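You operate a simulated robot arm through the tools that you are given. There is no shell and no other tool.

You run a simulated two-armed robot. Do the job below in one go: nothing can be reset, and whatever is moved stays where it is left.

## Task
On the top below the glass cabinets, fold the teal towel in half, so that its two long edges meet.

The check looks at the end state, three seconds after you hand in, the way a careful person would. Anything else that was tipped, shoved, dropped, spilled or broken makes it a failure. Flat cloth is picked up by pressing the open fingertips on it (5 to 10 N) and closing them slowly along it; thin cloth reads only 2 to 8 mm in the jaws.

## Robot
Two 6-joint arms with two-finger parallel grippers on one trunk, on a base that drives. Base frame: it is fixed to the floor where the robot stands at the start and does not move with it; the origin is under the middle of the robot, x ahead of it, y to its left, z up. Lengths are in mm, angles in rad, forces in N, time in s.
The left shoulder is at the start at [-107, 177, 710], the right one opposite. With the tool pointing down near the work surface each hand reaches from about 100 to 680 mm from the robot's upright axis, wherever it stands, measured 20 degrees to its own side. Places, roughly: teal towel [-2750, 1000, 750]; top below the glass cabinets [-2800, 1500, 800]. Payload 1.57 kg a hand.
The TCP of each hand is the grasp point between the finger pads, 30 mm short of the fingertips. In the tool frame z runs along the fingers and y along their closing line. Largest opening 80 mm; finger width 17, thickness 12; the body of the gripper, 40 by 82 mm, starts 80 mm behind the TCP.
Orientation is told as [roll, pitch, yaw] about the base's x, y, z axes, in that order, counted from this pose: with the fingers straight down and closing along the base's y, the tool's x points along the base's -x, its y along +y and its z along -z.

## Interface
- The arms move only by the tool apply_moves. It takes "left_rows", "right_rows" or both (then of equal length, played together; a hand with none holds still); each is a list of rows, each a list of 3 entries, a list of its own where there are three numbers: the gripper command, from -1 (shut) to 1 (fully open), values between in proportion, then the shift along the tool's x, y, z in units of 40 mm (1.0 is 40 mm), then the turn, a rotation vector about the tool's x, y, z in units of 6 degrees (1.0 is 6 degrees). In form: [[jaw, [dx, dy, dz], [ax, ay, az]], ...]. A call has 1 to 20 rows; each row shifts and turns the commanded pose from where the row before left it, along the tool's axes as they then stand. A call with a number of a shift or a turn outside -1 to 1 is refused whole. Each row takes 0.2 s and may step no farther than 50 mm and 0.15 rad from the row before; otherwise, or with a gripper value out of range, the whole call is refused. Where a pose cannot be reached the arm comes as near as it can. A force on the tool above 40 N (or 10 N above the force at the start of the call, whichever is more), or a blocked arm, ends the call early, and 0.2 s more pass. Each finger travels about 72 mm/s and halts on what it meets, pressing with about 38 N; the grip force reading is that of the motor and also rises with nothing between the fingers. The clock runs only during rows and for 0.2 s after the last one: add rows that do not move to give the fingers time. The reply holds the time, the measured pose of the TCP, the force on the tool along the base axes, the opening and the grip force, in the units named above and with some noise, with the torque about the TCP (base axes, N m) and any sound that the robot's microphone picked up.
- Cameras (640 x 400 px; columns grow to the right, rows downward): "scene" is now at [56.4, -3.8, 1446.4]; the picture's right is [-0.03, -1.00, 0.00], its down [-0.59, 0.02, -0.81] and it looks along [0.81, -0.03, -0.59] (base axes); focal length 278 px, centre (320, 200). "left" rides on the left gripper at [72, 7, -122] in its tool frame; the picture's right is [-0.09, 1.00, 0.00], its down [-0.84, -0.08, -0.54] and it looks along [-0.54, -0.05, 0.84] (tool axes); focal length 238 px, centre (320, 200). "right" rides on the right gripper at [72, -7, -122] in its tool frame; the picture's right is [0.09, 1.00, 0.00], its down [-0.84, 0.08, -0.54] and it looks along [-0.54, 0.05, 0.84] (tool axes); focal length 238 px, centre (320, 200). There is no depth. A picture from a camera that has moved, and an enlarged one, comes with that camera's place and axes in the base frame and with its lens.
- camera(camera): a new picture of that camera. It takes no simulated time.
- slide_trunk(by): slides the trunk up (or, below 0, down) by that many mm; the arms and the scene camera ride with it, the base frame stays. It gives what a move gives, with no picture.
- drive_base(legs): drives the robot by 1 to 6 legs, each [ahead, left, turn to the left] in mm, mm and rad, along the robot's own axes; the way and the turn of a leg run together, so that a leg with both is an arc; at most 1500 mm and 3.142 rad a leg. The arms and the cameras ride along, it lands a little off, and it stops where it bumps. It gives what a move gives.
- turn_head(pan, tilt): turns the head with the scene camera to pan (to the left, within 2.496 rad either way) and tilt (down, from -0.506 to 1.204), counted from straight ahead of the robot. It gives what a move gives.
- enlarge(camera, box): a new picture of the part [left, top, right, bottom] of that camera's present view, enlarged. It takes no simulated time.
- sign_off(): hands the job in; it is judged then, once.

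Nothing tells you exact positions but the pictures and the camera data. Unless the task says otherwise, let go and move clear before handing in.

The tools are called after ">>>" as name(argument=value, ...) on one line, values as JSON. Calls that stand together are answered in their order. apply_moves: Moves the arms, as the interface text tells. Its arguments: {"type":"object","properties":{"left_rows":{"type":"array","items":{"type":"array"}},"right_rows":{"type":"array","items":{"type":"array"}}},"required":[]} The other tools are called the same way: slide_trunk (by) slides the trunk up or down; drive_base (legs) drives the base; turn_head (pan, tilt) turns the head that bears the scene camera; camera (camera) takes a picture; enlarge (camera, box) takes an enlarged picture of a part of a camera's view; sign_off () hands the job in.

At the start:

```text
clock: 0.0
left_tool_pos: [425.6, 215.1, 1058.2]
left_tcp_rot: [0.0, 0.0, 0.0]
left_wrist_force: [0.1, -0.6, -0.1]
left_ft_torque: [0.0, -0.05, 0.01]
left_grip_width: 79.8
left_grip_force: 0.1
right_tool_pos: [490.5, -215.7, 959.3]
right_tcp_rot: [0.0, 0.001, -0.001]
right_wrist_force: [-0.3, 0.0, 0.2]
right_ft_torque: [-0.01, 0.01, -0.01]
right_grip_width: 80.0
right_grip_force: 0.1
trunk travel left (down, up): [-150.0, 178.0]
robot x, y, heading: [-3.1, -0.6, 0.003]
head pan, tilt: [-0.035, 0.632]
```

scene: 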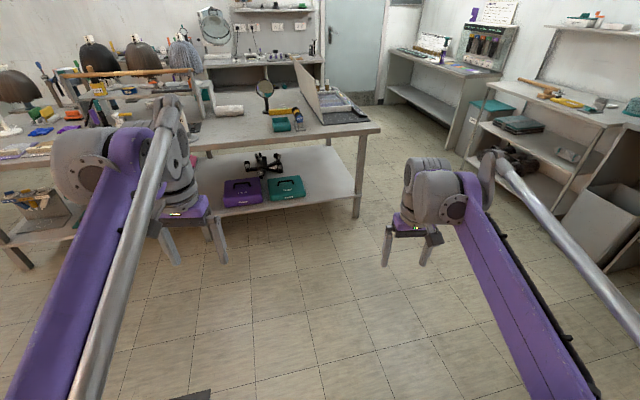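
right: 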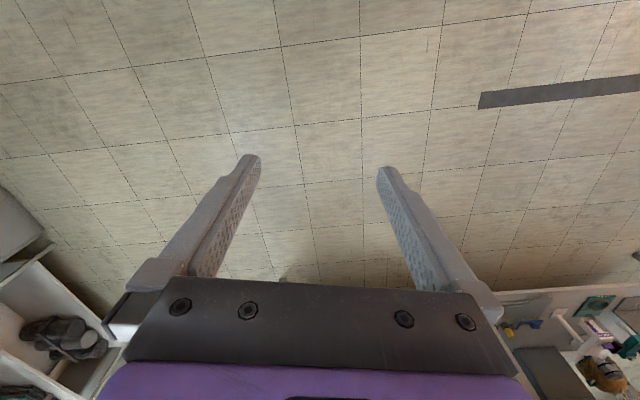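
left: 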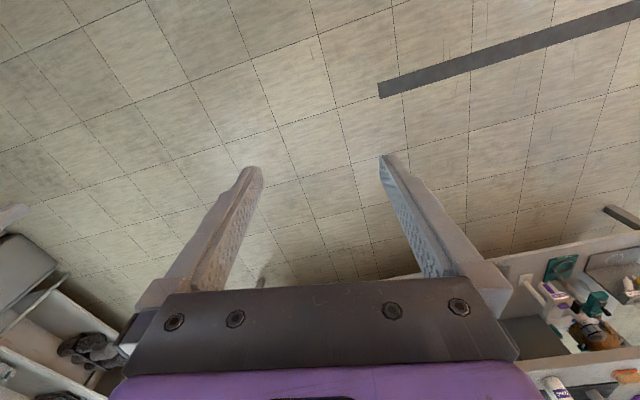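

I see a workshop with benches ahead. The towel should be behind me and to my left, around [-2750, 1000], so I'll turn the head to look that way first.

>>> turn_head(pan=2.49, tilt=0.3)

>>> camera(camera="scene")

>>> turn_head(pan=-2.49, tilt=0.4)

>>> camera(camera="scene")

```text
clock: 2.3
left_tool_pos: [426.3, 216.3, 1059.2]
left_tcp_rot: [0.0, 0.0, 0.001]
left_wrist_force: [0.3, 0.7, -0.3]
left_ft_torque: [0.0, 0.0, 0.0]
left_grip_width: 79.9
left_grip_force: 0.1
right_tool_pos: [491.5, -215.2, 958.4]
right_tcp_rot: [0.001, 0.001, 0.0]
right_wrist_force: [0.2, 1.1, 0.8]
right_ft_torque: [0.03, -0.01, -0.01]
right_grip_width: 80.2
right_grip_force: 0.1
trunk travel left (down, up): [-150.0, 178.0]
robot x, y, heading: [-0.0, -3.3, 0.003]
head pan, tilt: [2.491, 0.3]
```

```text
taken
camera scene: at [-105.2, 55.8, 1476.6], right [0.61, 0.8, 0.0], down [0.24, -0.18, -0.96], along [-0.76, 0.58, -0.3], focal length 278 px, centre (320, 200)
```

scene: 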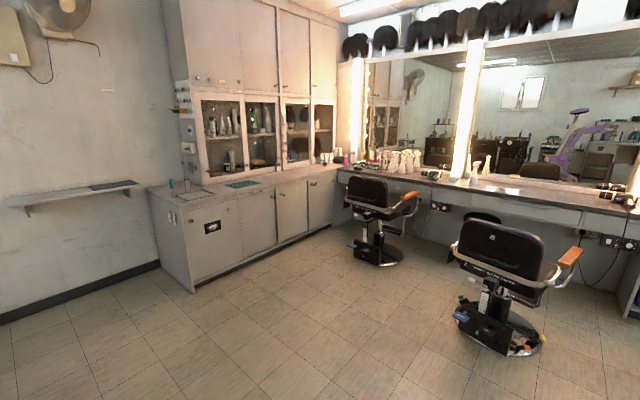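

```text
clock: 6.2
left_tool_pos: [426.3, 215.4, 1059.1]
left_tcp_rot: [0.001, 0.0, 0.0]
left_wrist_force: [-0.6, -0.8, -0.6]
left_ft_torque: [0.05, -0.02, 0.0]
left_grip_width: 80.0
left_grip_force: 0.0
right_tool_pos: [490.8, -216.1, 958.5]
right_tcp_rot: [0.001, 0.001, -0.002]
right_wrist_force: [-0.3, 0.4, -0.2]
right_ft_torque: [-0.02, 0.03, -0.01]
right_grip_width: 79.8
right_grip_force: 0.0
trunk travel left (down, up): [-150.0, 178.0]
robot x, y, heading: [-1.1, 2.2, -0.001]
head pan, tilt: [-2.491, 0.4]
```

```text
taken
camera scene: at [-104.6, -57.0, 1467.4], right [-0.61, 0.8, 0.0], down [0.31, 0.24, -0.92], along [-0.73, -0.56, -0.39], focal length 278 px, centre (320, 200)
```

scene: 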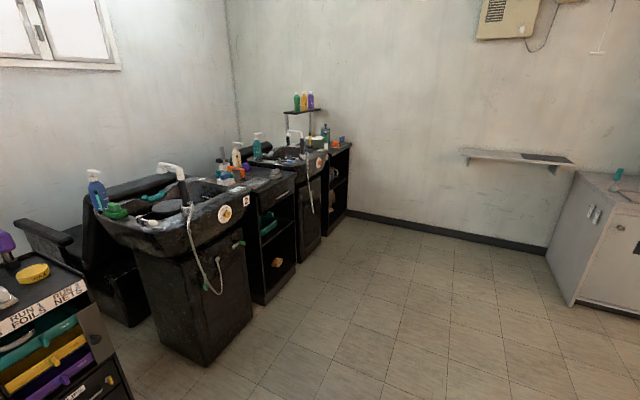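

The towel is the small teal patch on the grey counter, under the glass cabinets near [-2750, 1050], and the way there looks clear. I'll turn toward it and drive part of the way.

>>> drive_base(legs=[[0, 0, 2.62], [1400, 0, 0]])

>>> turn_head(pan=0.0, tilt=0.5)

>>> camera(camera="scene")

```text
clock: 19.3
left_tool_pos: [-1697.8, 649.7, 1058.0]
left_tcp_rot: [-0.001, 0.001, 2.664]
left_wrist_force: [-0.1, -0.3, 0.0]
left_ft_torque: [-0.02, -0.02, 0.03]
left_grip_width: 79.8
left_grip_force: 0.1
right_tool_pos: [-1557.2, 1062.6, 959.1]
right_tcp_rot: [-0.001, 0.002, 2.666]
right_wrist_force: [0.2, -0.3, -0.8]
right_ft_torque: [0.01, 0.01, -0.03]
right_grip_width: 80.1
right_grip_force: 0.0
trunk travel left (down, up): [-150.0, 178.0]
robot x, y, heading: [-1218.1, 643.6, 2.661]
head pan, tilt: [-2.491, 0.4]
```

```text
clock: 21.6
left_tool_pos: [-1699.0, 649.7, 1058.1]
left_tcp_rot: [0.001, 0.002, 2.664]
left_wrist_force: [0.1, -0.2, -0.3]
left_ft_torque: [-0.02, -0.02, 0.0]
left_grip_width: 80.3
left_grip_force: 0.0
right_tool_pos: [-1558.0, 1063.1, 959.4]
right_tcp_rot: [0.0, 0.001, 2.665]
right_wrist_force: [-0.8, 0.1, 0.0]
right_ft_torque: [0.04, -0.02, -0.01]
right_grip_width: 80.0
right_grip_force: 0.0
trunk travel left (down, up): [-150.0, 178.0]
robot x, y, heading: [-1220.1, 643.0, 2.664]
head pan, tilt: [0.0, 0.499]
```

```text
taken
camera scene: at [-1270.8, 671.9, 1458.2], right [0.46, 0.89, 0.0], down [0.43, -0.22, -0.88], along [-0.78, 0.4, -0.48], focal length 278 px, centre (320, 200)
```

scene: 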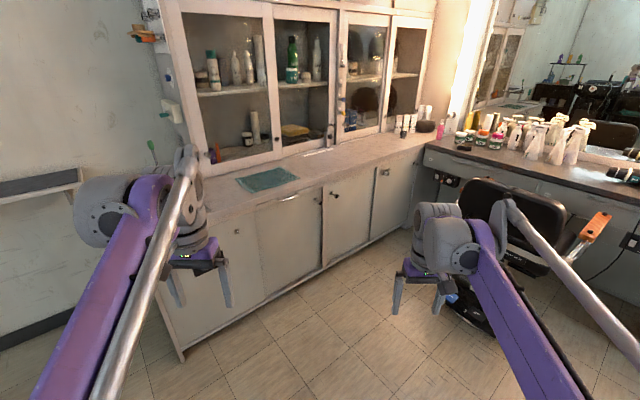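

>>> enlarge(camera="scene", box=[190, 130, 350, 230])

```text
4.00 times, centred on (270, 180) of scene
camera zoom: at [-1270.8, 671.9, 1458.2], right [0.46, 0.89, 0.0], down [0.43, -0.22, -0.88], along [-0.78, 0.4, -0.48], focal length 1110 px, centre (520, 280)
```

zoom: 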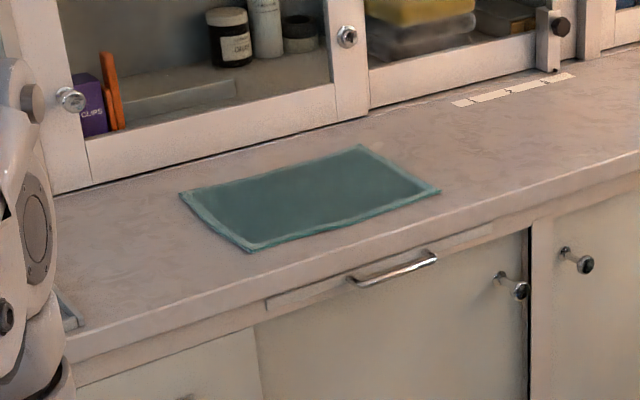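

The towel lies flat with its long edges along the counter, about 300 by 230 mm: near corners at about [-2567, 946] and [-2635, 1241], far corners at about [-2800, 904] and [-2850, 1198]. I'll raise the trunk so the hands clear the counter, square up to it and move closer.

>>> slide_trunk(by=120)

>>> drive_base(legs=[[0, 0, 0.54], [670, -440, 0]])

>>> turn_head(pan=0.0, tilt=0.75)

>>> camera(camera="scene")

>>> camera(camera="right")

>>> camera(camera="left")

```text
clock: 23.1
left_tool_pos: [-1697.2, 650.3, 1178.6]
left_tcp_rot: [0.0, -0.001, 2.666]
left_wrist_force: [0.0, 0.8, 1.6]
left_ft_torque: [0.05, 0.02, -0.01]
left_grip_width: 79.8
left_grip_force: 0.1
right_tool_pos: [-1557.9, 1063.0, 1078.2]
right_tcp_rot: [0.0, 0.0, 2.664]
right_wrist_force: [0.7, 0.3, 0.1]
right_ft_torque: [0.02, 0.02, 0.01]
right_grip_width: 80.1
right_grip_force: 0.1
trunk travel left (down, up): [-270.0, 58.0]
robot x, y, heading: [-1219.7, 642.4, 2.659]
head pan, tilt: [0.0, 0.499]
```

```text
clock: 29.1
left_tool_pos: [-2333.3, 801.1, 1177.9]
left_tcp_rot: [0.0, 0.001, -3.072]
left_wrist_force: [-0.2, 0.6, 0.4]
left_ft_torque: [0.01, -0.02, -0.03]
left_grip_width: 79.9
left_grip_force: 0.0
right_tool_pos: [-2426.0, 1226.7, 1079.9]
right_tcp_rot: [0.0, -0.001, -3.074]
right_wrist_force: [-0.8, -0.7, -1.0]
right_ft_torque: [-0.02, -0.01, -0.02]
right_grip_width: 79.7
right_grip_force: 0.1
trunk travel left (down, up): [-270.0, 58.0]
robot x, y, heading: [-1920.1, 1045.2, -3.073]
head pan, tilt: [0.0, 0.499]
```

```text
clock: 29.8
left_tool_pos: [-2332.9, 800.2, 1179.4]
left_tcp_rot: [0.0, 0.0, -3.074]
left_wrist_force: [0.5, -0.1, 0.3]
left_ft_torque: [0.01, -0.01, -0.02]
left_grip_width: 80.2
left_grip_force: 0.0
right_tool_pos: [-2427.5, 1226.2, 1079.3]
right_tcp_rot: [-0.001, 0.0, -3.074]
right_wrist_force: [0.3, 0.6, -0.6]
right_ft_torque: [0.01, 0.03, 0.0]
right_grip_width: 80.0
right_grip_force: 0.1
trunk travel left (down, up): [-270.0, 58.0]
robot x, y, heading: [-1920.9, 1044.2, -3.072]
head pan, tilt: [0.0, 0.75]
```

```text
taken
camera scene: at [-1963.2, 1041.5, 1555.9], right [-0.07, 1.0, 0.0], down [0.68, 0.05, -0.73], along [-0.73, -0.05, -0.68], focal length 278 px, centre (320, 200)
```

scene: 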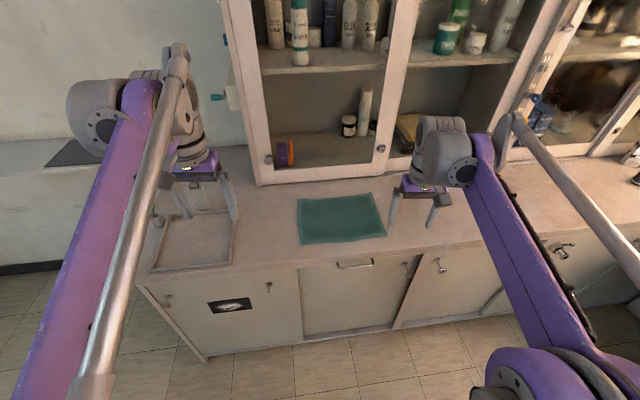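

```text
taken
camera right: at [-2356.1, 1237.7, 1202.7], right [0.16, -0.99, 0.0], down [-0.83, -0.13, 0.54], along [-0.53, -0.09, -0.84], focal length 238 px, centre (320, 200)
```

right: 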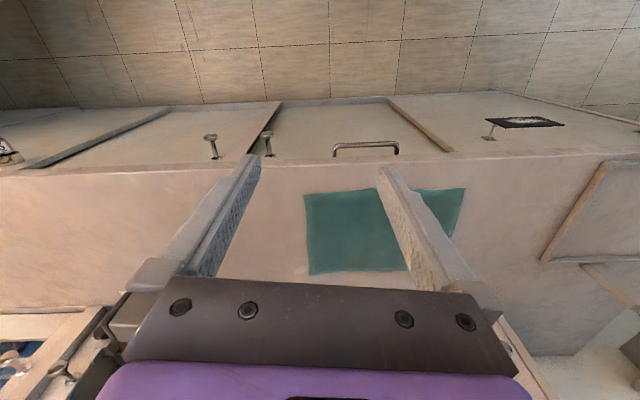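

```text
taken
camera left: at [-2261.4, 799.4, 1300.8], right [-0.02, -1.0, 0.0], down [-0.84, 0.02, 0.54], along [-0.54, 0.01, -0.84], focal length 238 px, centre (320, 200)
```

left: 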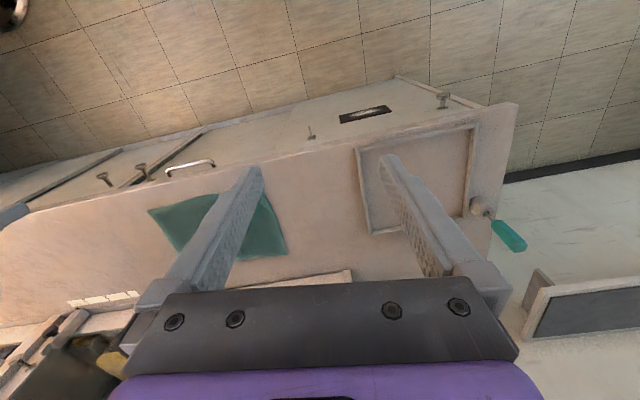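

I'm facing the counter with the towel between the hands; to the left there is a shallow tray or frame on the counter to stay away from. I'll zoom in to measure the height and corners.

>>> enlarge(camera="scene", box=[272, 170, 416, 260])

>>> enlarge(camera="right", box=[288, 140, 480, 290])

```text
4.44 times, centred on (344, 215) of scene
camera zoom: at [-1963.2, 1041.5, 1555.9], right [-0.07, 1.0, 0.0], down [0.68, 0.05, -0.73], along [-0.73, -0.05, -0.68], focal length 1234 px, centre (213, 133)
```

zoom: 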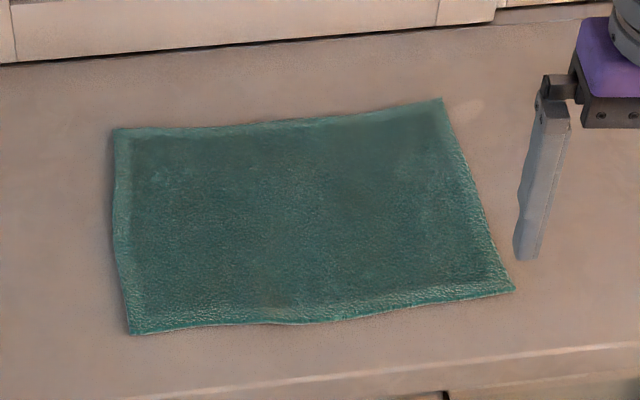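

```text
2.67 times, centred on (384, 215) of right
camera zoom: at [-2356.1, 1237.7, 1202.7], right [0.16, -0.99, 0.0], down [-0.83, -0.13, 0.54], along [-0.53, -0.09, -0.84], focal length 636 px, centre (149, 160)
```

zoom: 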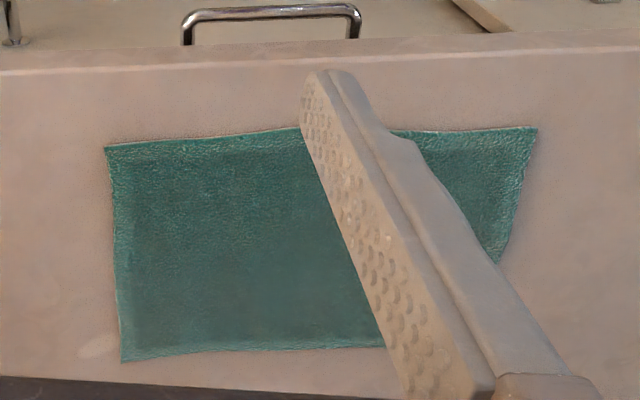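

The counter top comes out at about z 803, with towel corners near-left [-2542, 938], near-right [-2605, 1234], far-right [-2833, 1194] and far-left [-2770, 897]. Before closing in I'll look down to see how far my base is from the cabinet front.

>>> turn_head(pan=0.0, tilt=1.2)

>>> camera(camera="scene")

```text
clock: 30.7
left_tool_pos: [-2333.0, 800.6, 1179.1]
left_tcp_rot: [0.0, 0.001, -3.074]
left_wrist_force: [-1.2, 1.2, -0.4]
left_ft_torque: [0.0, 0.01, -0.01]
left_grip_width: 80.0
left_grip_force: 0.1
right_tool_pos: [-2427.0, 1227.1, 1079.2]
right_tcp_rot: [0.002, 0.002, -3.074]
right_wrist_force: [-0.4, 0.3, -0.1]
right_ft_torque: [-0.02, -0.01, 0.0]
right_grip_width: 80.2
right_grip_force: 0.2
trunk travel left (down, up): [-270.0, 58.0]
robot x, y, heading: [-1918.2, 1044.1, -3.074]
head pan, tilt: [0.0, 1.201]
```

```text
taken
camera scene: at [-1936.4, 1043.4, 1524.1], right [-0.07, 1.0, 0.0], down [0.93, 0.06, -0.36], along [-0.36, -0.03, -0.93], focal length 278 px, centre (320, 200)
```

scene: 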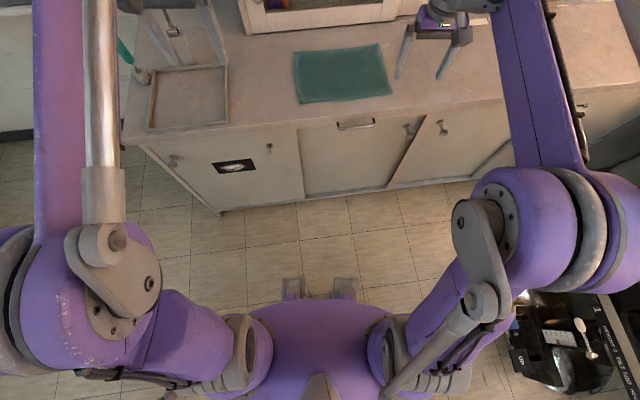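

My base reaches only about 120 mm ahead of the axis, so there is room to close in. Something dark stands to my right, so I'll check it before shifting that way.

>>> turn_head(pan=-1.3, tilt=0.7)

>>> camera(camera="scene")

>>> turn_head(pan=-2.3, tilt=0.7)

>>> camera(camera="scene")

```text
clock: 32.2
left_tool_pos: [-2333.0, 801.1, 1178.3]
left_tcp_rot: [-0.002, 0.002, -3.073]
left_wrist_force: [-1.0, -0.1, 0.1]
left_ft_torque: [0.01, -0.03, 0.0]
left_grip_width: 80.3
left_grip_force: 0.0
right_tool_pos: [-2428.3, 1226.1, 1078.8]
right_tcp_rot: [0.0, 0.002, -3.075]
right_wrist_force: [-0.4, 0.2, 0.3]
right_ft_torque: [-0.02, 0.02, -0.03]
right_grip_width: 80.4
right_grip_force: 0.1
trunk travel left (down, up): [-270.0, 58.0]
robot x, y, heading: [-1925.0, 1043.7, -3.076]
head pan, tilt: [-1.3, 0.7]
```

```text
taken
camera scene: at [-1908.9, 1127.3, 1560.1], right [0.94, 0.33, 0.0], down [0.21, -0.61, -0.76], along [-0.26, 0.72, -0.64], focal length 278 px, centre (320, 200)
```

scene: 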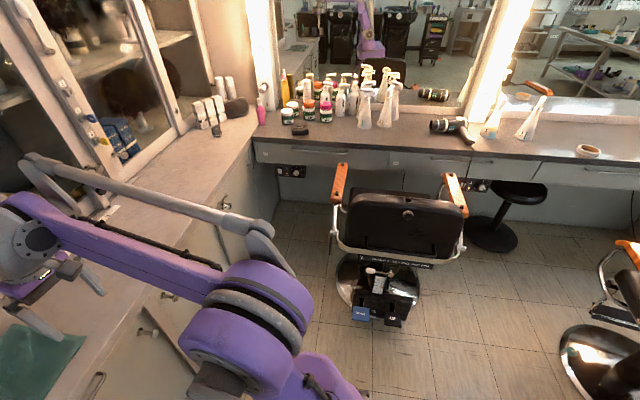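

```text
clock: 33.5
left_tool_pos: [-2334.1, 801.1, 1179.5]
left_tcp_rot: [0.001, -0.001, -3.074]
left_wrist_force: [0.0, 0.9, 1.1]
left_ft_torque: [-0.01, -0.03, -0.02]
left_grip_width: 80.0
left_grip_force: 0.2
right_tool_pos: [-2427.3, 1226.8, 1079.1]
right_tcp_rot: [0.0, 0.0, -3.074]
right_wrist_force: [0.4, -0.7, -0.2]
right_ft_torque: [0.01, -0.01, -0.01]
right_grip_width: 80.1
right_grip_force: 0.1
trunk travel left (down, up): [-270.0, 58.0]
robot x, y, heading: [-1925.7, 1049.5, -3.076]
head pan, tilt: [-2.3, 0.7]
```

```text
taken
camera scene: at [-1828.5, 1114.3, 1560.1], right [0.79, -0.61, 0.0], down [-0.39, -0.51, -0.76], along [0.47, 0.6, -0.64], focal length 278 px, centre (320, 200)
```

scene: 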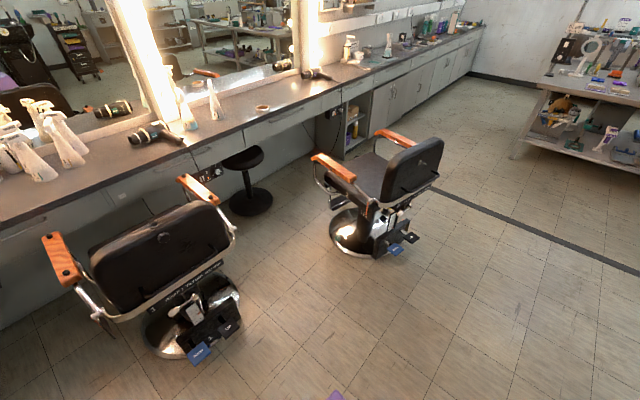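

The chair is more than 400 mm from my right elbow, so the path is clear. I'll line the robot up with the towel and come to about 390 mm from its near edge.

>>> drive_base(legs=[[0, 0, 0.134], [241, -172, 0]])

>>> turn_head(pan=0.0, tilt=1.0)

>>> camera(camera="scene")

>>> enlarge(camera="scene", box=[220, 100, 420, 225])

```text
clock: 36.2
left_tool_pos: [-2563.3, 868.2, 1178.1]
left_tcp_rot: [0.0, 0.001, -2.938]
left_wrist_force: [0.2, -0.2, -0.5]
left_ft_torque: [-0.02, 0.02, 0.02]
left_grip_width: 80.3
left_grip_force: 0.2
right_tool_pos: [-2713.2, 1278.2, 1079.9]
right_tcp_rot: [0.0, -0.002, -2.94]
right_wrist_force: [0.6, 0.4, -1.0]
right_ft_torque: [-0.03, -0.02, 0.01]
right_grip_width: 79.8
right_grip_force: 0.0
trunk travel left (down, up): [-270.0, 58.0]
robot x, y, heading: [-2190.5, 1164.7, -2.944]
head pan, tilt: [-2.3, 0.7]
```

```text
clock: 38.3
left_tool_pos: [-2562.6, 867.6, 1178.8]
left_tcp_rot: [0.0, 0.0, -2.94]
left_wrist_force: [-0.6, -0.1, 0.5]
left_ft_torque: [-0.02, 0.01, -0.01]
left_grip_width: 79.8
left_grip_force: 0.1
right_tool_pos: [-2713.9, 1277.9, 1078.6]
right_tcp_rot: [0.0, -0.001, -2.941]
right_wrist_force: [-0.2, -0.2, 0.4]
right_ft_torque: [-0.01, -0.01, 0.0]
right_grip_width: 80.1
right_grip_force: 0.0
trunk travel left (down, up): [-270.0, 58.0]
robot x, y, heading: [-2188.6, 1166.5, -2.94]
head pan, tilt: [0.0, 1.0]
```

```text
taken
camera scene: at [-2216.3, 1158.8, 1536.7], right [-0.2, 0.98, 0.0], down [0.82, 0.17, -0.54], along [-0.53, -0.11, -0.84], focal length 278 px, centre (320, 200)
```

scene: 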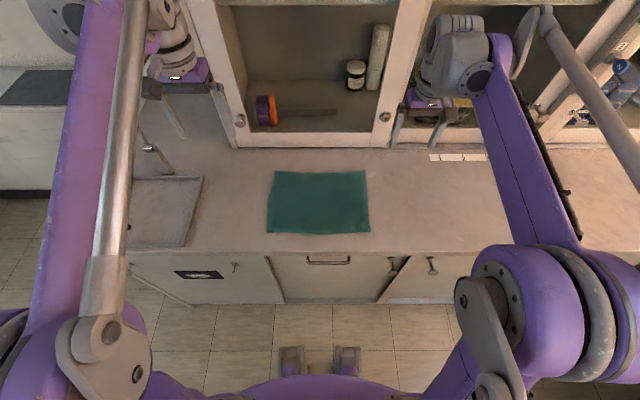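

```text
3.20 times, centred on (320, 162) of scene
camera zoom: at [-2216.3, 1158.8, 1536.7], right [-0.2, 0.98, 0.0], down [0.82, 0.17, -0.54], along [-0.53, -0.11, -0.84], focal length 888 px, centre (320, 320)
```

zoom: 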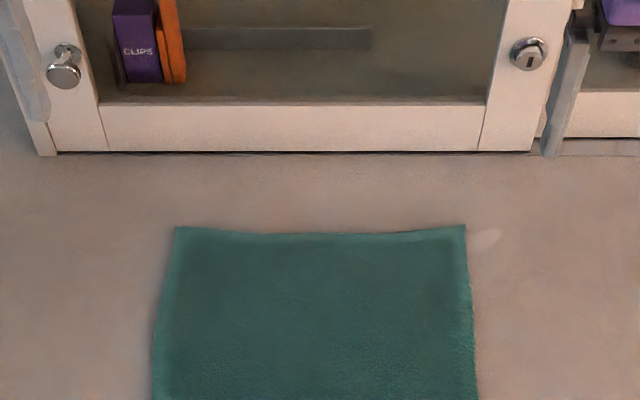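

The robot is now square to the towel: in robot axes its near edge is about 384 mm ahead, its far edge about 614 mm, and it spans ±150 mm sideways. My plan is to pinch the far edge near both corners and fold it toward me onto the near edge. First I'll hover both hands there and turn the jaws to close across that edge.

>>> apply_moves(left_rows=[[0.5, [-0.5875, -0.275, 0.685], [0, 0, 0]], [0, [-0.5875, -0.275, 0.685], [0, 0, 0]], [0, [-0.5875, -0.275, 0.685], [0, 0, 0]], [0, [-0.5875, -0.275, 0.685], [0, 0, 0]], [0, [-0.5875, -0.275, 0.685], [0, 0, 0]], [0, [-0.5875, -0.275, 0.685], [0, 0, 0]], [0, [-0.5875, -0.275, 0.685], [0, 0, 0]], [0, [-0.5875, -0.275, 0.685], [0, 0, 0]], [0, [0, 0, 0], [0, 0, 1]], [0, [0, 0, 0], [0, 0, 1]], [0, [0, 0, 0], [0, 0, 1]], [0, [0, 0, 0], [0, 0, 1]], [0, [0, 0, 0], [0, 0, 1]], [0, [0, 0, 0], [0, 0, 1]], [0, [0, 0, 0], [0, 0, 1]]], right_rows=[[0.5, [-0.381, 0.2625, 0.372], [0, 0, 0]], [0, [-0.381, 0.2625, 0.372], [0, 0, 0]], [0, [-0.381, 0.2625, 0.372], [0, 0, 0]], [0, [-0.381, 0.2625, 0.372], [0, 0, 0]], [0, [-0.381, 0.2625, 0.372], [0, 0, 0]], [0, [-0.381, 0.2625, 0.372], [0, 0, 0]], [0, [-0.381, 0.2625, 0.372], [0, 0, 0]], [0, [-0.381, 0.2625, 0.372], [0, 0, 0]], [0, [0, 0, 0], [0, 0, -1]], [0, [0, 0, 0], [0, 0, -1]], [0, [0, 0, 0], [0, 0, -1]], [0, [0, 0, 0], [0, 0, -1]], [0, [0, 0, 0], [0, 0, -1]], [0, [0, 0, 0], [0, 0, -1]], [0, [0, 0, 0], [0, 0, -1]]])

>>> camera(camera="scene")

>>> camera(camera="left")

>>> camera(camera="right")

```text
clock: 41.5
left_tool_pos: [-2765.2, 916.9, 960.7]
left_tcp_rot: [0.0, 0.0, 2.608]
left_wrist_force: [-0.1, 0.3, 0.1]
left_ft_torque: [0.01, 0.0, 0.01]
left_grip_width: 40.2
left_grip_force: 0.1
right_tool_pos: [-2815.4, 1171.0, 960.2]
right_tcp_rot: [0.0, 0.001, -2.204]
right_wrist_force: [0.2, 0.2, 1.2]
right_ft_torque: [-0.02, 0.04, 0.01]
right_grip_width: 40.2
right_grip_force: 0.1
trunk travel left (down, up): [-270.0, 58.0]
robot x, y, heading: [-2191.2, 1166.6, -2.94]
head pan, tilt: [0.0, 1.0]
```

```text
taken
camera scene: at [-2216.3, 1158.7, 1536.7], right [-0.2, 0.98, 0.0], down [0.82, 0.17, -0.54], along [-0.53, -0.11, -0.84], focal length 278 px, centre (320, 200)
```

scene: 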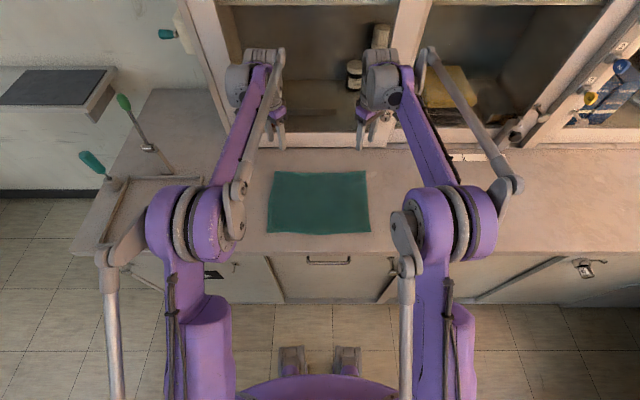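

```text
taken
camera left: at [-2707.0, 874.6, 1081.7], right [-0.58, -0.81, 0.0], down [-0.68, 0.49, 0.54], along [-0.44, 0.32, -0.84], focal length 238 px, centre (320, 200)
```

left: 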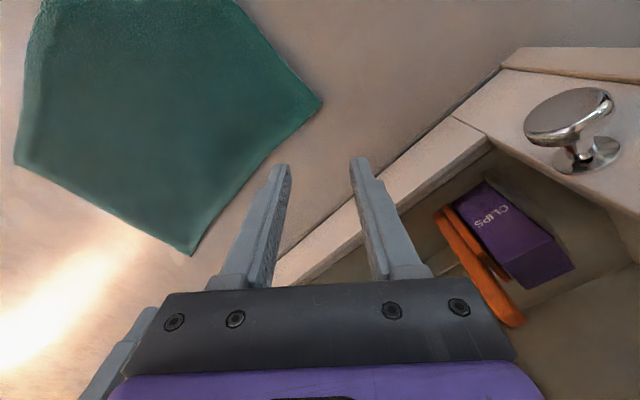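

```text
taken
camera right: at [-2778.5, 1232.9, 1083.8], right [0.86, -0.51, 0.0], down [-0.43, -0.72, 0.54], along [-0.28, -0.46, -0.84], focal length 238 px, centre (320, 200)
```

right: 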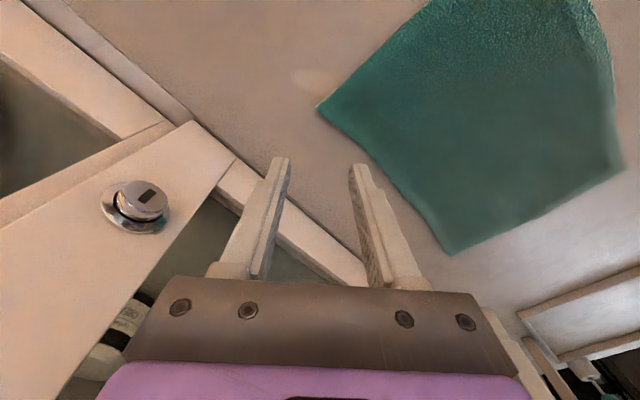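

Triangulating with the wrist cameras puts the towel top at about z 824, with far corners at [-2746, 902] and [-2806, 1190]. I'll finish turning the jaws, centre them on the far edge and come down to about 25 mm above it.

>>> apply_moves(left_rows=[[0, [0, 0, 0], [0, 0, 1]], [0, [0, 0, 0], [0, 0, 1]], [0, [0, 0, 0], [0, 0, 1]], [0, [0, 0, 0], [0, 0, 1]], [0, [0, 0, 0], [0, 0, 1]], [0, [0, 0, 0], [0, 0, 1]], [0, [0, 0, 0], [0, 0, 1]], [0, [0, 0, 0], [0, 0, 0.95]], [0, [-0.0875, -0.39, 0], [0, 0, 0]], [0, [0, 0, 1], [0, 0, 0]], [0, [0, 0, 1], [0, 0, 0]], [0, [0, 0, 0], [0, 0, 0]]], right_rows=[[0, [0, 0, 0], [0, 0, -1]], [0, [0, 0, 0], [0, 0, -1]], [0, [0, 0, 0], [0, 0, -1]], [0, [0, 0, 0], [0, 0, -1]], [0, [0, 0, 0], [0, 0, -1]], [0, [0, 0, 0], [0, 0, -1]], [0, [0, 0, 0], [0, 0, -1]], [0, [0, 0, 0], [0, 0, -0.95]], [0, [-0.145, 0.325, 0], [0, 0, 0]], [0, [0, 0, 1], [0, 0, 0]], [0, [0, 0, 1], [0, 0, 0]], [0, [0, 0, 0], [0, 0, 0]]])

>>> camera(camera="left")

>>> camera(camera="right")

>>> enlarge(camera="scene", box=[220, 80, 420, 240])

```text
clock: 44.1
left_tool_pos: [-2748.3, 922.5, 879.5]
left_tcp_rot: [0.001, 0.002, 1.777]
left_wrist_force: [0.7, -0.7, 0.3]
left_ft_torque: [-0.02, 0.04, 0.0]
left_grip_width: 39.6
left_grip_force: 0.0
right_tool_pos: [-2801.1, 1169.8, 881.2]
right_tcp_rot: [0.0, -0.001, -1.372]
right_wrist_force: [-0.3, -0.3, -0.4]
right_ft_torque: [0.0, -0.03, -0.02]
right_grip_width: 40.0
right_grip_force: 0.0
trunk travel left (down, up): [-270.0, 58.0]
robot x, y, heading: [-2192.9, 1169.9, -2.938]
head pan, tilt: [0.0, 1.0]
```

```text
taken
camera left: at [-2740.9, 850.5, 1002.0], right [-0.99, -0.12, 0.0], down [-0.1, 0.83, 0.54], along [-0.06, 0.54, -0.84], focal length 238 px, centre (320, 200)
```

left: 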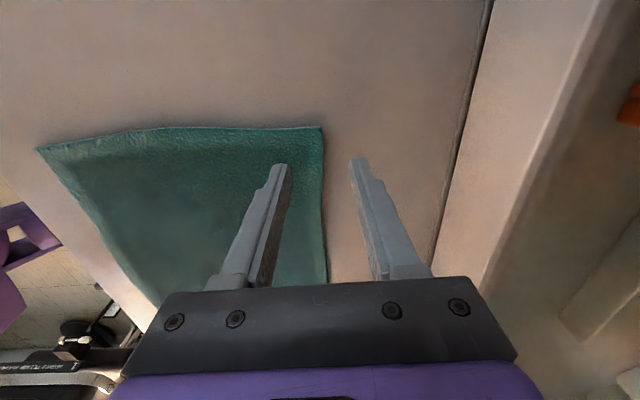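

```text
taken
camera right: at [-2821.8, 1237.7, 1003.8], right [0.96, 0.29, 0.0], down [0.24, -0.81, 0.54], along [0.16, -0.52, -0.84], focal length 238 px, centre (320, 200)
```

right: 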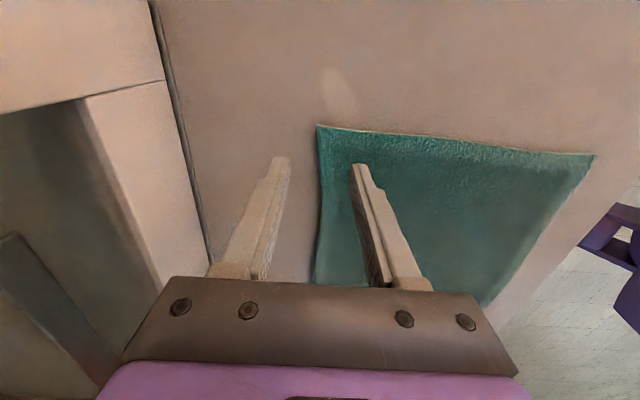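

```text
2.50 times, centred on (320, 160) of scene
camera zoom: at [-2215.8, 1158.8, 1536.7], right [-0.2, 0.98, 0.0], down [0.82, 0.17, -0.54], along [-0.53, -0.11, -0.84], focal length 694 px, centre (320, 300)
```

zoom: 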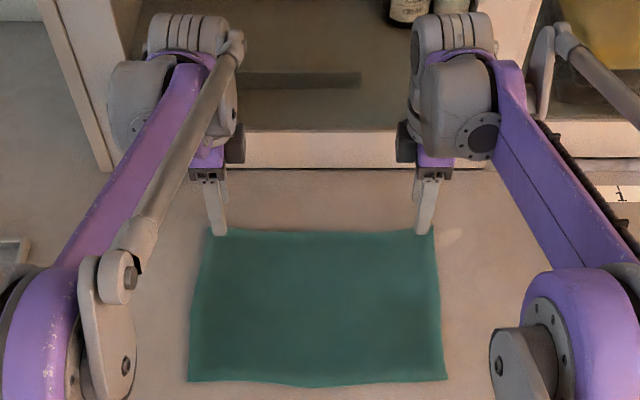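

Both jaws straddle the far edge just inside the corners. I'll lower gently and watch for contact.

>>> apply_moves(left_rows=[[0, [0, 0, 0.1], [0, 0, 0]], [0, [0, 0, 0.1], [0, 0, 0]], [0, [0, 0, 0.1], [0, 0, 0]], [0, [0, 0, 0.1], [0, 0, 0]], [0, [0, 0, 0.1], [0, 0, 0]]], right_rows=[[0, [0, 0, 0.1], [0, 0, 0]], [0, [0, 0, 0.1], [0, 0, 0]], [0, [0, 0, 0.1], [0, 0, 0]], [0, [0, 0, 0.1], [0, 0, 0]], [0, [0, 0, 0.1], [0, 0, 0]]])

>>> apply_moves(left_rows=[[0, [0, 0, 0.05], [0, 0, 0]], [0, [0, 0, 0.05], [0, 0, 0]]], right_rows=[[0, [0, 0, 0.05], [0, 0, 0]], [0, [0, 0, 0.05], [0, 0, 0]]])

```text
clock: 45.3
left_tool_pos: [-2751.2, 923.4, 859.6]
left_tcp_rot: [-0.001, 0.0, 1.778]
left_wrist_force: [-0.4, -0.8, 0.4]
left_ft_torque: [-0.01, 0.02, -0.01]
left_grip_width: 40.1
left_grip_force: 0.1
right_tool_pos: [-2801.4, 1168.1, 860.6]
right_tcp_rot: [0.001, 0.001, -1.372]
right_wrist_force: [-0.5, 0.5, -0.1]
right_ft_torque: [0.02, 0.02, -0.01]
right_grip_width: 39.7
right_grip_force: 0.0
trunk travel left (down, up): [-270.0, 58.0]
robot x, y, heading: [-2189.8, 1166.5, -2.94]
head pan, tilt: [0.0, 1.0]
```

```text
clock: 45.9
left_tool_pos: [-2751.7, 922.6, 856.0]
left_tcp_rot: [0.001, 0.001, 1.779]
left_wrist_force: [-0.1, 0.5, -0.8]
left_ft_torque: [0.0, 0.03, 0.02]
left_grip_width: 39.8
left_grip_force: 0.1
right_tool_pos: [-2801.9, 1167.2, 856.9]
right_tcp_rot: [0.001, 0.0, -1.374]
right_wrist_force: [-0.2, 0.0, -0.1]
right_ft_torque: [-0.04, -0.02, 0.05]
right_grip_width: 40.1
right_grip_force: 0.0
trunk travel left (down, up): [-270.0, 58.0]
robot x, y, heading: [-2191.8, 1164.5, -2.937]
head pan, tilt: [0.0, 1.0]
```

>>> apply_moves(left_rows=[[0, [0, 0, 0.05], [0, 0, 0]], [0, [0, 0, 0.05], [0, 0, 0]]], right_rows=[[0, [0, 0, 0.05], [0, 0, 0]], [0, [0, 0, 0.05], [0, 0, 0]]])

>>> camera(camera="left")

>>> camera(camera="right")

```text
clock: 46.5
left_tool_pos: [-2749.5, 923.4, 852.2]
left_tcp_rot: [0.001, 0.0, 1.779]
left_wrist_force: [-1.7, -1.6, 8.9]
left_ft_torque: [0.01, -0.18, -0.04]
left_grip_width: 38.7
left_grip_force: 0.0
right_tool_pos: [-2801.0, 1167.5, 853.2]
right_tcp_rot: [0.002, -0.002, -1.375]
right_wrist_force: [-0.8, 0.6, 5.6]
right_ft_torque: [0.03, -0.14, 0.01]
right_grip_width: 39.8
right_grip_force: 0.1
trunk travel left (down, up): [-270.0, 58.0]
robot x, y, heading: [-2192.8, 1162.2, -2.94]
head pan, tilt: [0.0, 1.0]
```

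```text
taken
camera left: at [-2742.0, 851.5, 974.6], right [-0.99, -0.12, 0.0], down [-0.1, 0.83, 0.54], along [-0.06, 0.54, -0.84], focal length 238 px, centre (320, 200)
```

left: 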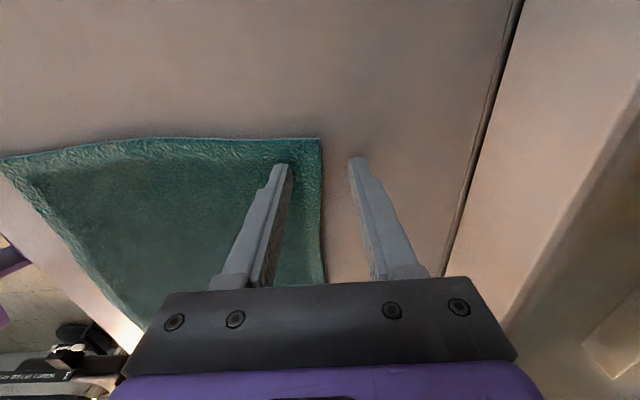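

```text
taken
camera right: at [-2821.9, 1236.0, 976.5], right [0.96, 0.29, 0.0], down [0.24, -0.81, 0.54], along [0.15, -0.52, -0.84], focal length 238 px, centre (320, 200)
```

right: 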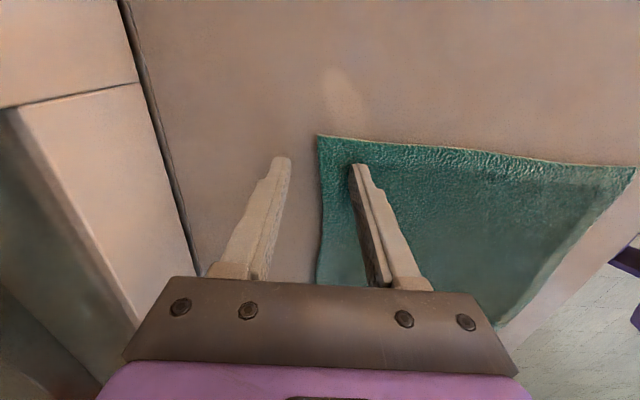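

Contact is good: about 9 N on the left and 6 N on the right, with the inner fingers on the cloth. I'll close slowly along it.

>>> apply_moves(left_rows=[[-0.1, [0, 0, 0], [0, 0, 0]], [-0.2, [0, 0, 0], [0, 0, 0]], [-0.3, [0, 0, 0], [0, 0, 0]], [-0.4, [0, 0, 0], [0, 0, 0]], [-0.5, [0, 0, 0], [0, 0, 0]]], right_rows=[[-0.1, [0, 0, 0.015], [0, 0, 0]], [-0.2, [0, 0, 0.01], [0, 0, 0]], [-0.3, [0, 0, 0], [0, 0, 0]], [-0.4, [0, 0, 0], [0, 0, 0]], [-0.5, [0, 0, 0], [0, 0, 0]]])

>>> camera(camera="left")

>>> camera(camera="right")

```text
clock: 47.7
left_tool_pos: [-2749.8, 922.4, 852.3]
left_tcp_rot: [0.002, 0.0, 1.777]
left_wrist_force: [-1.0, 0.7, 8.8]
left_ft_torque: [0.0, -0.1, -0.01]
left_grip_width: 19.2
left_grip_force: 0.2
right_tool_pos: [-2800.8, 1167.9, 851.6]
right_tcp_rot: [-0.004, -0.001, -1.372]
right_wrist_force: [1.2, -0.5, 17.9]
right_ft_torque: [0.06, -0.32, -0.03]
right_grip_width: 20.6
right_grip_force: 1.0
trunk travel left (down, up): [-270.0, 58.0]
robot x, y, heading: [-2189.6, 1166.0, -2.942]
head pan, tilt: [0.0, 1.0]
```

```text
taken
camera left: at [-2741.6, 851.5, 974.7], right [-0.99, -0.12, 0.0], down [-0.1, 0.83, 0.54], along [-0.06, 0.54, -0.84], focal length 238 px, centre (320, 200)
```

left: 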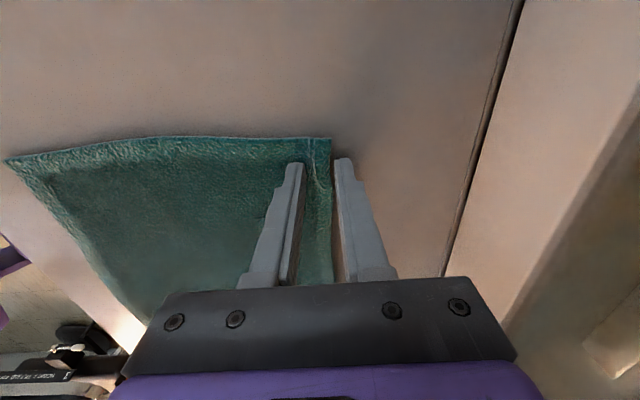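

```text
taken
camera right: at [-2821.2, 1236.3, 975.9], right [0.96, 0.29, 0.0], down [0.24, -0.81, 0.54], along [0.15, -0.52, -0.84], focal length 238 px, centre (320, 200)
```

right: 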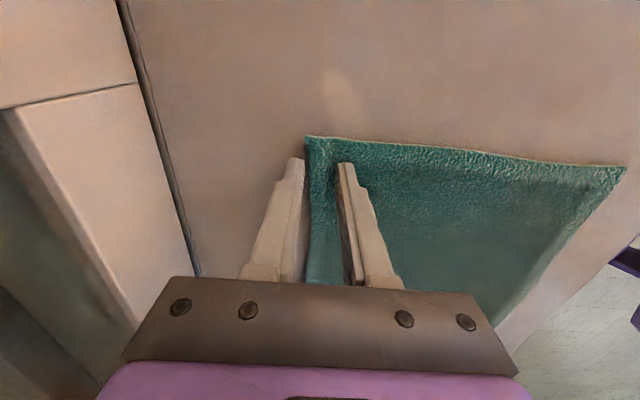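

The cloth is being dragged with the inner fingers, and a small ridge is forming on the left. I'll ease the right hand slightly and close the rest of the way.

>>> apply_moves(left_rows=[[-0.6, [0, 0, 0], [0, 0, 0]], [-0.7, [0, 0, 0], [0, 0, 0]], [-0.75, [0, 0, 0], [0, 0, 0]], [-0.8, [0, 0, 0], [0, 0, 0]], [-0.85, [0, 0, 0], [0, 0, 0]], [-0.9, [0, 0, 0], [0, 0, 0]], [-1, [0, 0, 0], [0, 0, 0]], [-1, [0, 0, 0], [0, 0, 0]], [-1, [0, 0, 0], [0, 0, 0]]], right_rows=[[-0.6, [0, 0, -0.02], [0, 0, 0]], [-0.7, [0, 0, 0], [0, 0, 0]], [-0.75, [0, 0, 0], [0, 0, 0]], [-0.8, [0, 0, 0], [0, 0, 0]], [-0.85, [0, 0, 0], [0, 0, 0]], [-0.9, [0, 0, 0], [0, 0, 0]], [-1, [0, 0, 0], [0, 0, 0]], [-1, [0, 0, 0], [0, 0, 0]], [-1, [0, 0, 0], [0, 0, 0]]])

>>> camera(camera="left")

>>> camera(camera="right")

```text
clock: 49.7
left_tool_pos: [-2749.9, 923.2, 853.1]
left_tcp_rot: [0.001, 0.0, 1.779]
left_wrist_force: [3.7, 1.2, 10.5]
left_ft_torque: [0.09, -0.17, -0.01]
left_grip_width: 4.0
left_grip_force: 24.8
right_tool_pos: [-2799.7, 1168.3, 851.4]
right_tcp_rot: [-0.002, 0.0, -1.371]
right_wrist_force: [1.3, -0.3, 6.2]
right_ft_torque: [-0.01, -0.11, 0.03]
right_grip_width: 3.9
right_grip_force: 24.9
trunk travel left (down, up): [-270.0, 58.0]
robot x, y, heading: [-2187.1, 1163.0, -2.937]
head pan, tilt: [0.0, 1.0]
```

```text
taken
camera left: at [-2741.3, 851.7, 974.6], right [-0.99, -0.12, 0.0], down [-0.1, 0.83, 0.54], along [-0.06, 0.54, -0.84], focal length 238 px, centre (320, 200)
```

left: 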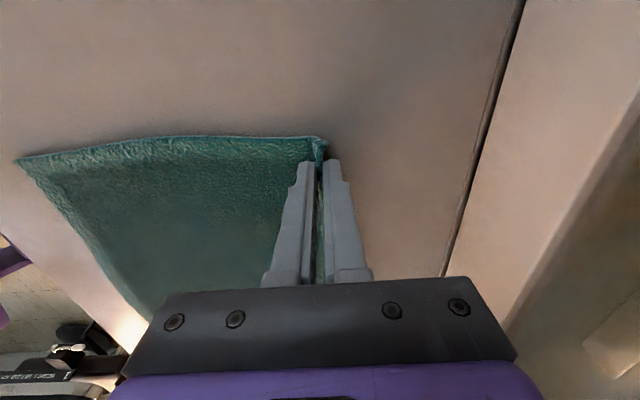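

```text
taken
camera right: at [-2821.1, 1236.4, 976.4], right [0.96, 0.29, 0.0], down [0.24, -0.8, 0.54], along [0.15, -0.52, -0.84], focal length 238 px, centre (320, 200)
```

right: 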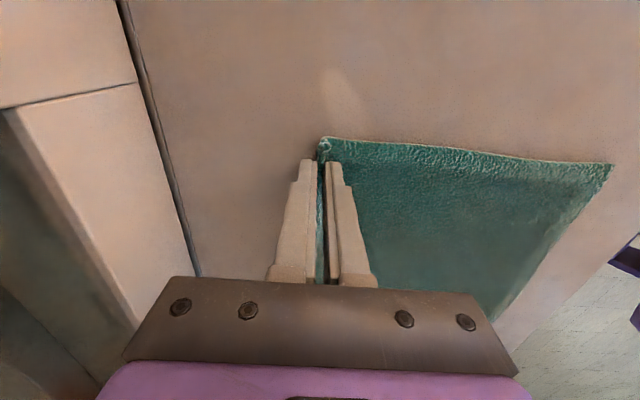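

Both jaws read about 4 mm with the cloth between them. I'll lift a little along the fold arc to confirm the grips hold.

>>> apply_moves(left_rows=[[-1, [0, -0.02, -0.25], [0, 0, 0]], [-1, [0, -0.05, -0.25], [0, 0, 0]], [-1, [0, -0.07, -0.25], [0, 0, 0]], [-1, [0, -0.1, -0.25], [0, 0, 0]]], right_rows=[[-1, [0, 0.02, -0.25], [0, 0, 0]], [-1, [0, 0.05, -0.25], [0, 0, 0]], [-1, [0, 0.07, -0.25], [0, 0, 0]], [-1, [0, 0.1, -0.25], [0, 0, 0]]])

>>> camera(camera="left")

>>> camera(camera="right")

>>> enlarge(camera="scene", box=[220, 80, 420, 240])

```text
clock: 50.7
left_tool_pos: [-2739.8, 925.7, 891.6]
left_tcp_rot: [0.0, 0.001, 1.778]
left_wrist_force: [0.4, 0.5, 0.4]
left_ft_torque: [0.03, 0.0, 0.02]
left_grip_width: 3.7
left_grip_force: 25.2
right_tool_pos: [-2792.8, 1168.8, 892.0]
right_tcp_rot: [0.0, -0.001, -1.373]
right_wrist_force: [-0.1, 0.4, 0.1]
right_ft_torque: [-0.02, 0.01, 0.0]
right_grip_width: 3.5
right_grip_force: 24.8
trunk travel left (down, up): [-270.0, 58.0]
robot x, y, heading: [-2192.2, 1167.6, -2.942]
head pan, tilt: [0.0, 1.0]
```

```text
taken
camera left: at [-2731.8, 854.1, 1013.9], right [-0.99, -0.12, 0.0], down [-0.1, 0.83, 0.54], along [-0.06, 0.54, -0.84], focal length 238 px, centre (320, 200)
```

left: 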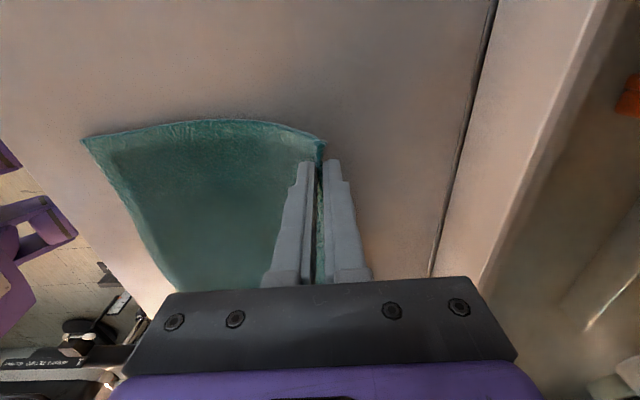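

```text
taken
camera right: at [-2813.1, 1237.9, 1015.5], right [0.96, 0.29, 0.0], down [0.24, -0.81, 0.54], along [0.15, -0.52, -0.84], focal length 238 px, centre (320, 200)
```

right: 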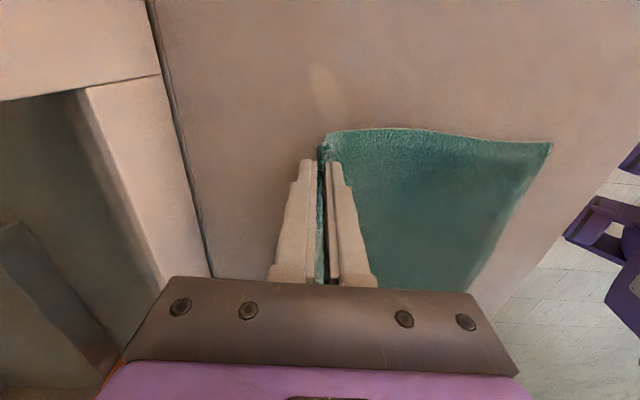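

```text
2.50 times, centred on (320, 160) of scene
camera zoom: at [-2215.6, 1158.9, 1536.7], right [-0.2, 0.98, 0.0], down [0.82, 0.17, -0.54], along [-0.53, -0.11, -0.84], focal length 694 px, centre (320, 300)
```

zoom: 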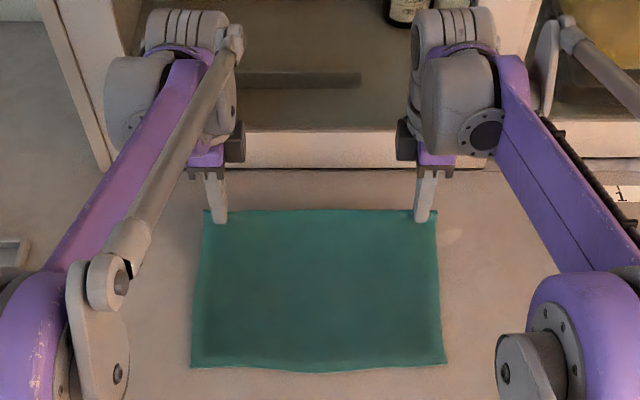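

Both grips hold. The towel slid about 20 mm away from me during gripping, so its near edge is now about 395 mm ahead. I'll swing the held edge toward me over the fold line near 506 mm, tilting the hands so the edge comes down the right way up.

>>> apply_moves(left_rows=[[-1, [0, -0.221, -0.23], [-0.5, 0, 0]], [-1, [0, -0.221, -0.23], [-0.5, 0, 0]], [-1, [0, -0.229, -0.2125], [-0.5, 0, 0]], [-1, [0, -0.229, -0.2125], [-0.5, 0, 0]], [-1, [0, -0.262, -0.181], [-0.5, 0, 0]], [-1, [0, -0.262, -0.181], [-0.5, 0, 0]], [-1, [0, -0.286, -0.144], [-0.5, 0, 0]], [-1, [0, -0.286, -0.144], [-0.5, 0, 0]]], right_rows=[[-1, [0, 0.221, -0.23], [0.5, 0, 0]], [-1, [0, 0.221, -0.23], [0.5, 0, 0]], [-1, [0, 0.229, -0.2125], [0.5, 0, 0]], [-1, [0, 0.229, -0.2125], [0.5, 0, 0]], [-1, [0, 0.262, -0.181], [0.5, 0, 0]], [-1, [0, 0.262, -0.181], [0.5, 0, 0]], [-1, [0, 0.286, -0.144], [0.5, 0, 0]], [-1, [0, 0.286, -0.144], [0.5, 0, 0]]])

>>> camera(camera="scene")

>>> camera(camera="left")

>>> camera(camera="right")

```text
clock: 52.5
left_tool_pos: [-2655.7, 943.4, 937.1]
left_tcp_rot: [0.42, 0.001, 1.778]
left_wrist_force: [-0.2, 0.2, 0.1]
left_ft_torque: [0.03, -0.05, -0.02]
left_grip_width: 3.6
left_grip_force: 24.2
right_tool_pos: [-2706.3, 1186.9, 936.5]
right_tcp_rot: [-0.42, -0.001, -1.371]
right_wrist_force: [-0.3, 0.7, -0.2]
right_ft_torque: [0.0, -0.04, -0.01]
right_grip_width: 3.9
right_grip_force: 25.0
trunk travel left (down, up): [-270.0, 58.0]
robot x, y, heading: [-2188.2, 1164.7, -2.934]
head pan, tilt: [0.0, 1.0]
```

```text
taken
camera scene: at [-2214.8, 1159.0, 1536.7], right [-0.2, 0.98, 0.0], down [0.82, 0.17, -0.54], along [-0.53, -0.11, -0.84], focal length 278 px, centre (320, 200)
```

scene: 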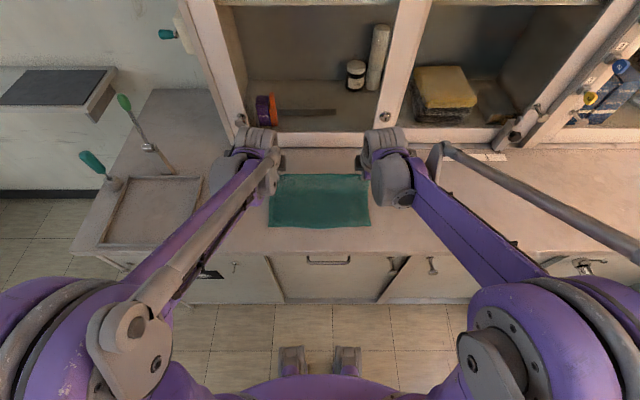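

```text
taken
camera left: at [-2598.0, 882.5, 1051.8], right [-0.91, -0.1, 0.41], down [0.11, 0.88, 0.46], along [-0.4, 0.47, -0.79], focal length 238 px, centre (320, 200)
```

left: 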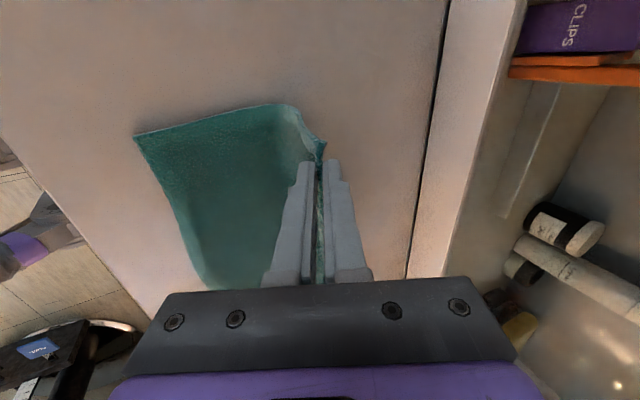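

```text
taken
camera right: at [-2677.4, 1265.7, 1052.4], right [0.87, 0.27, -0.41], down [0.45, -0.76, 0.46], along [-0.19, -0.59, -0.79], focal length 238 px, centre (320, 200)
```

right: 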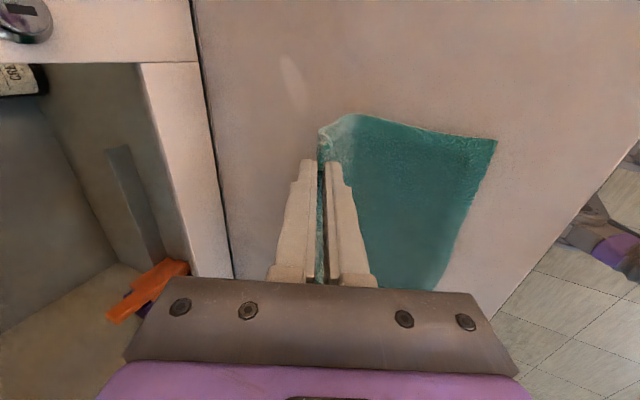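

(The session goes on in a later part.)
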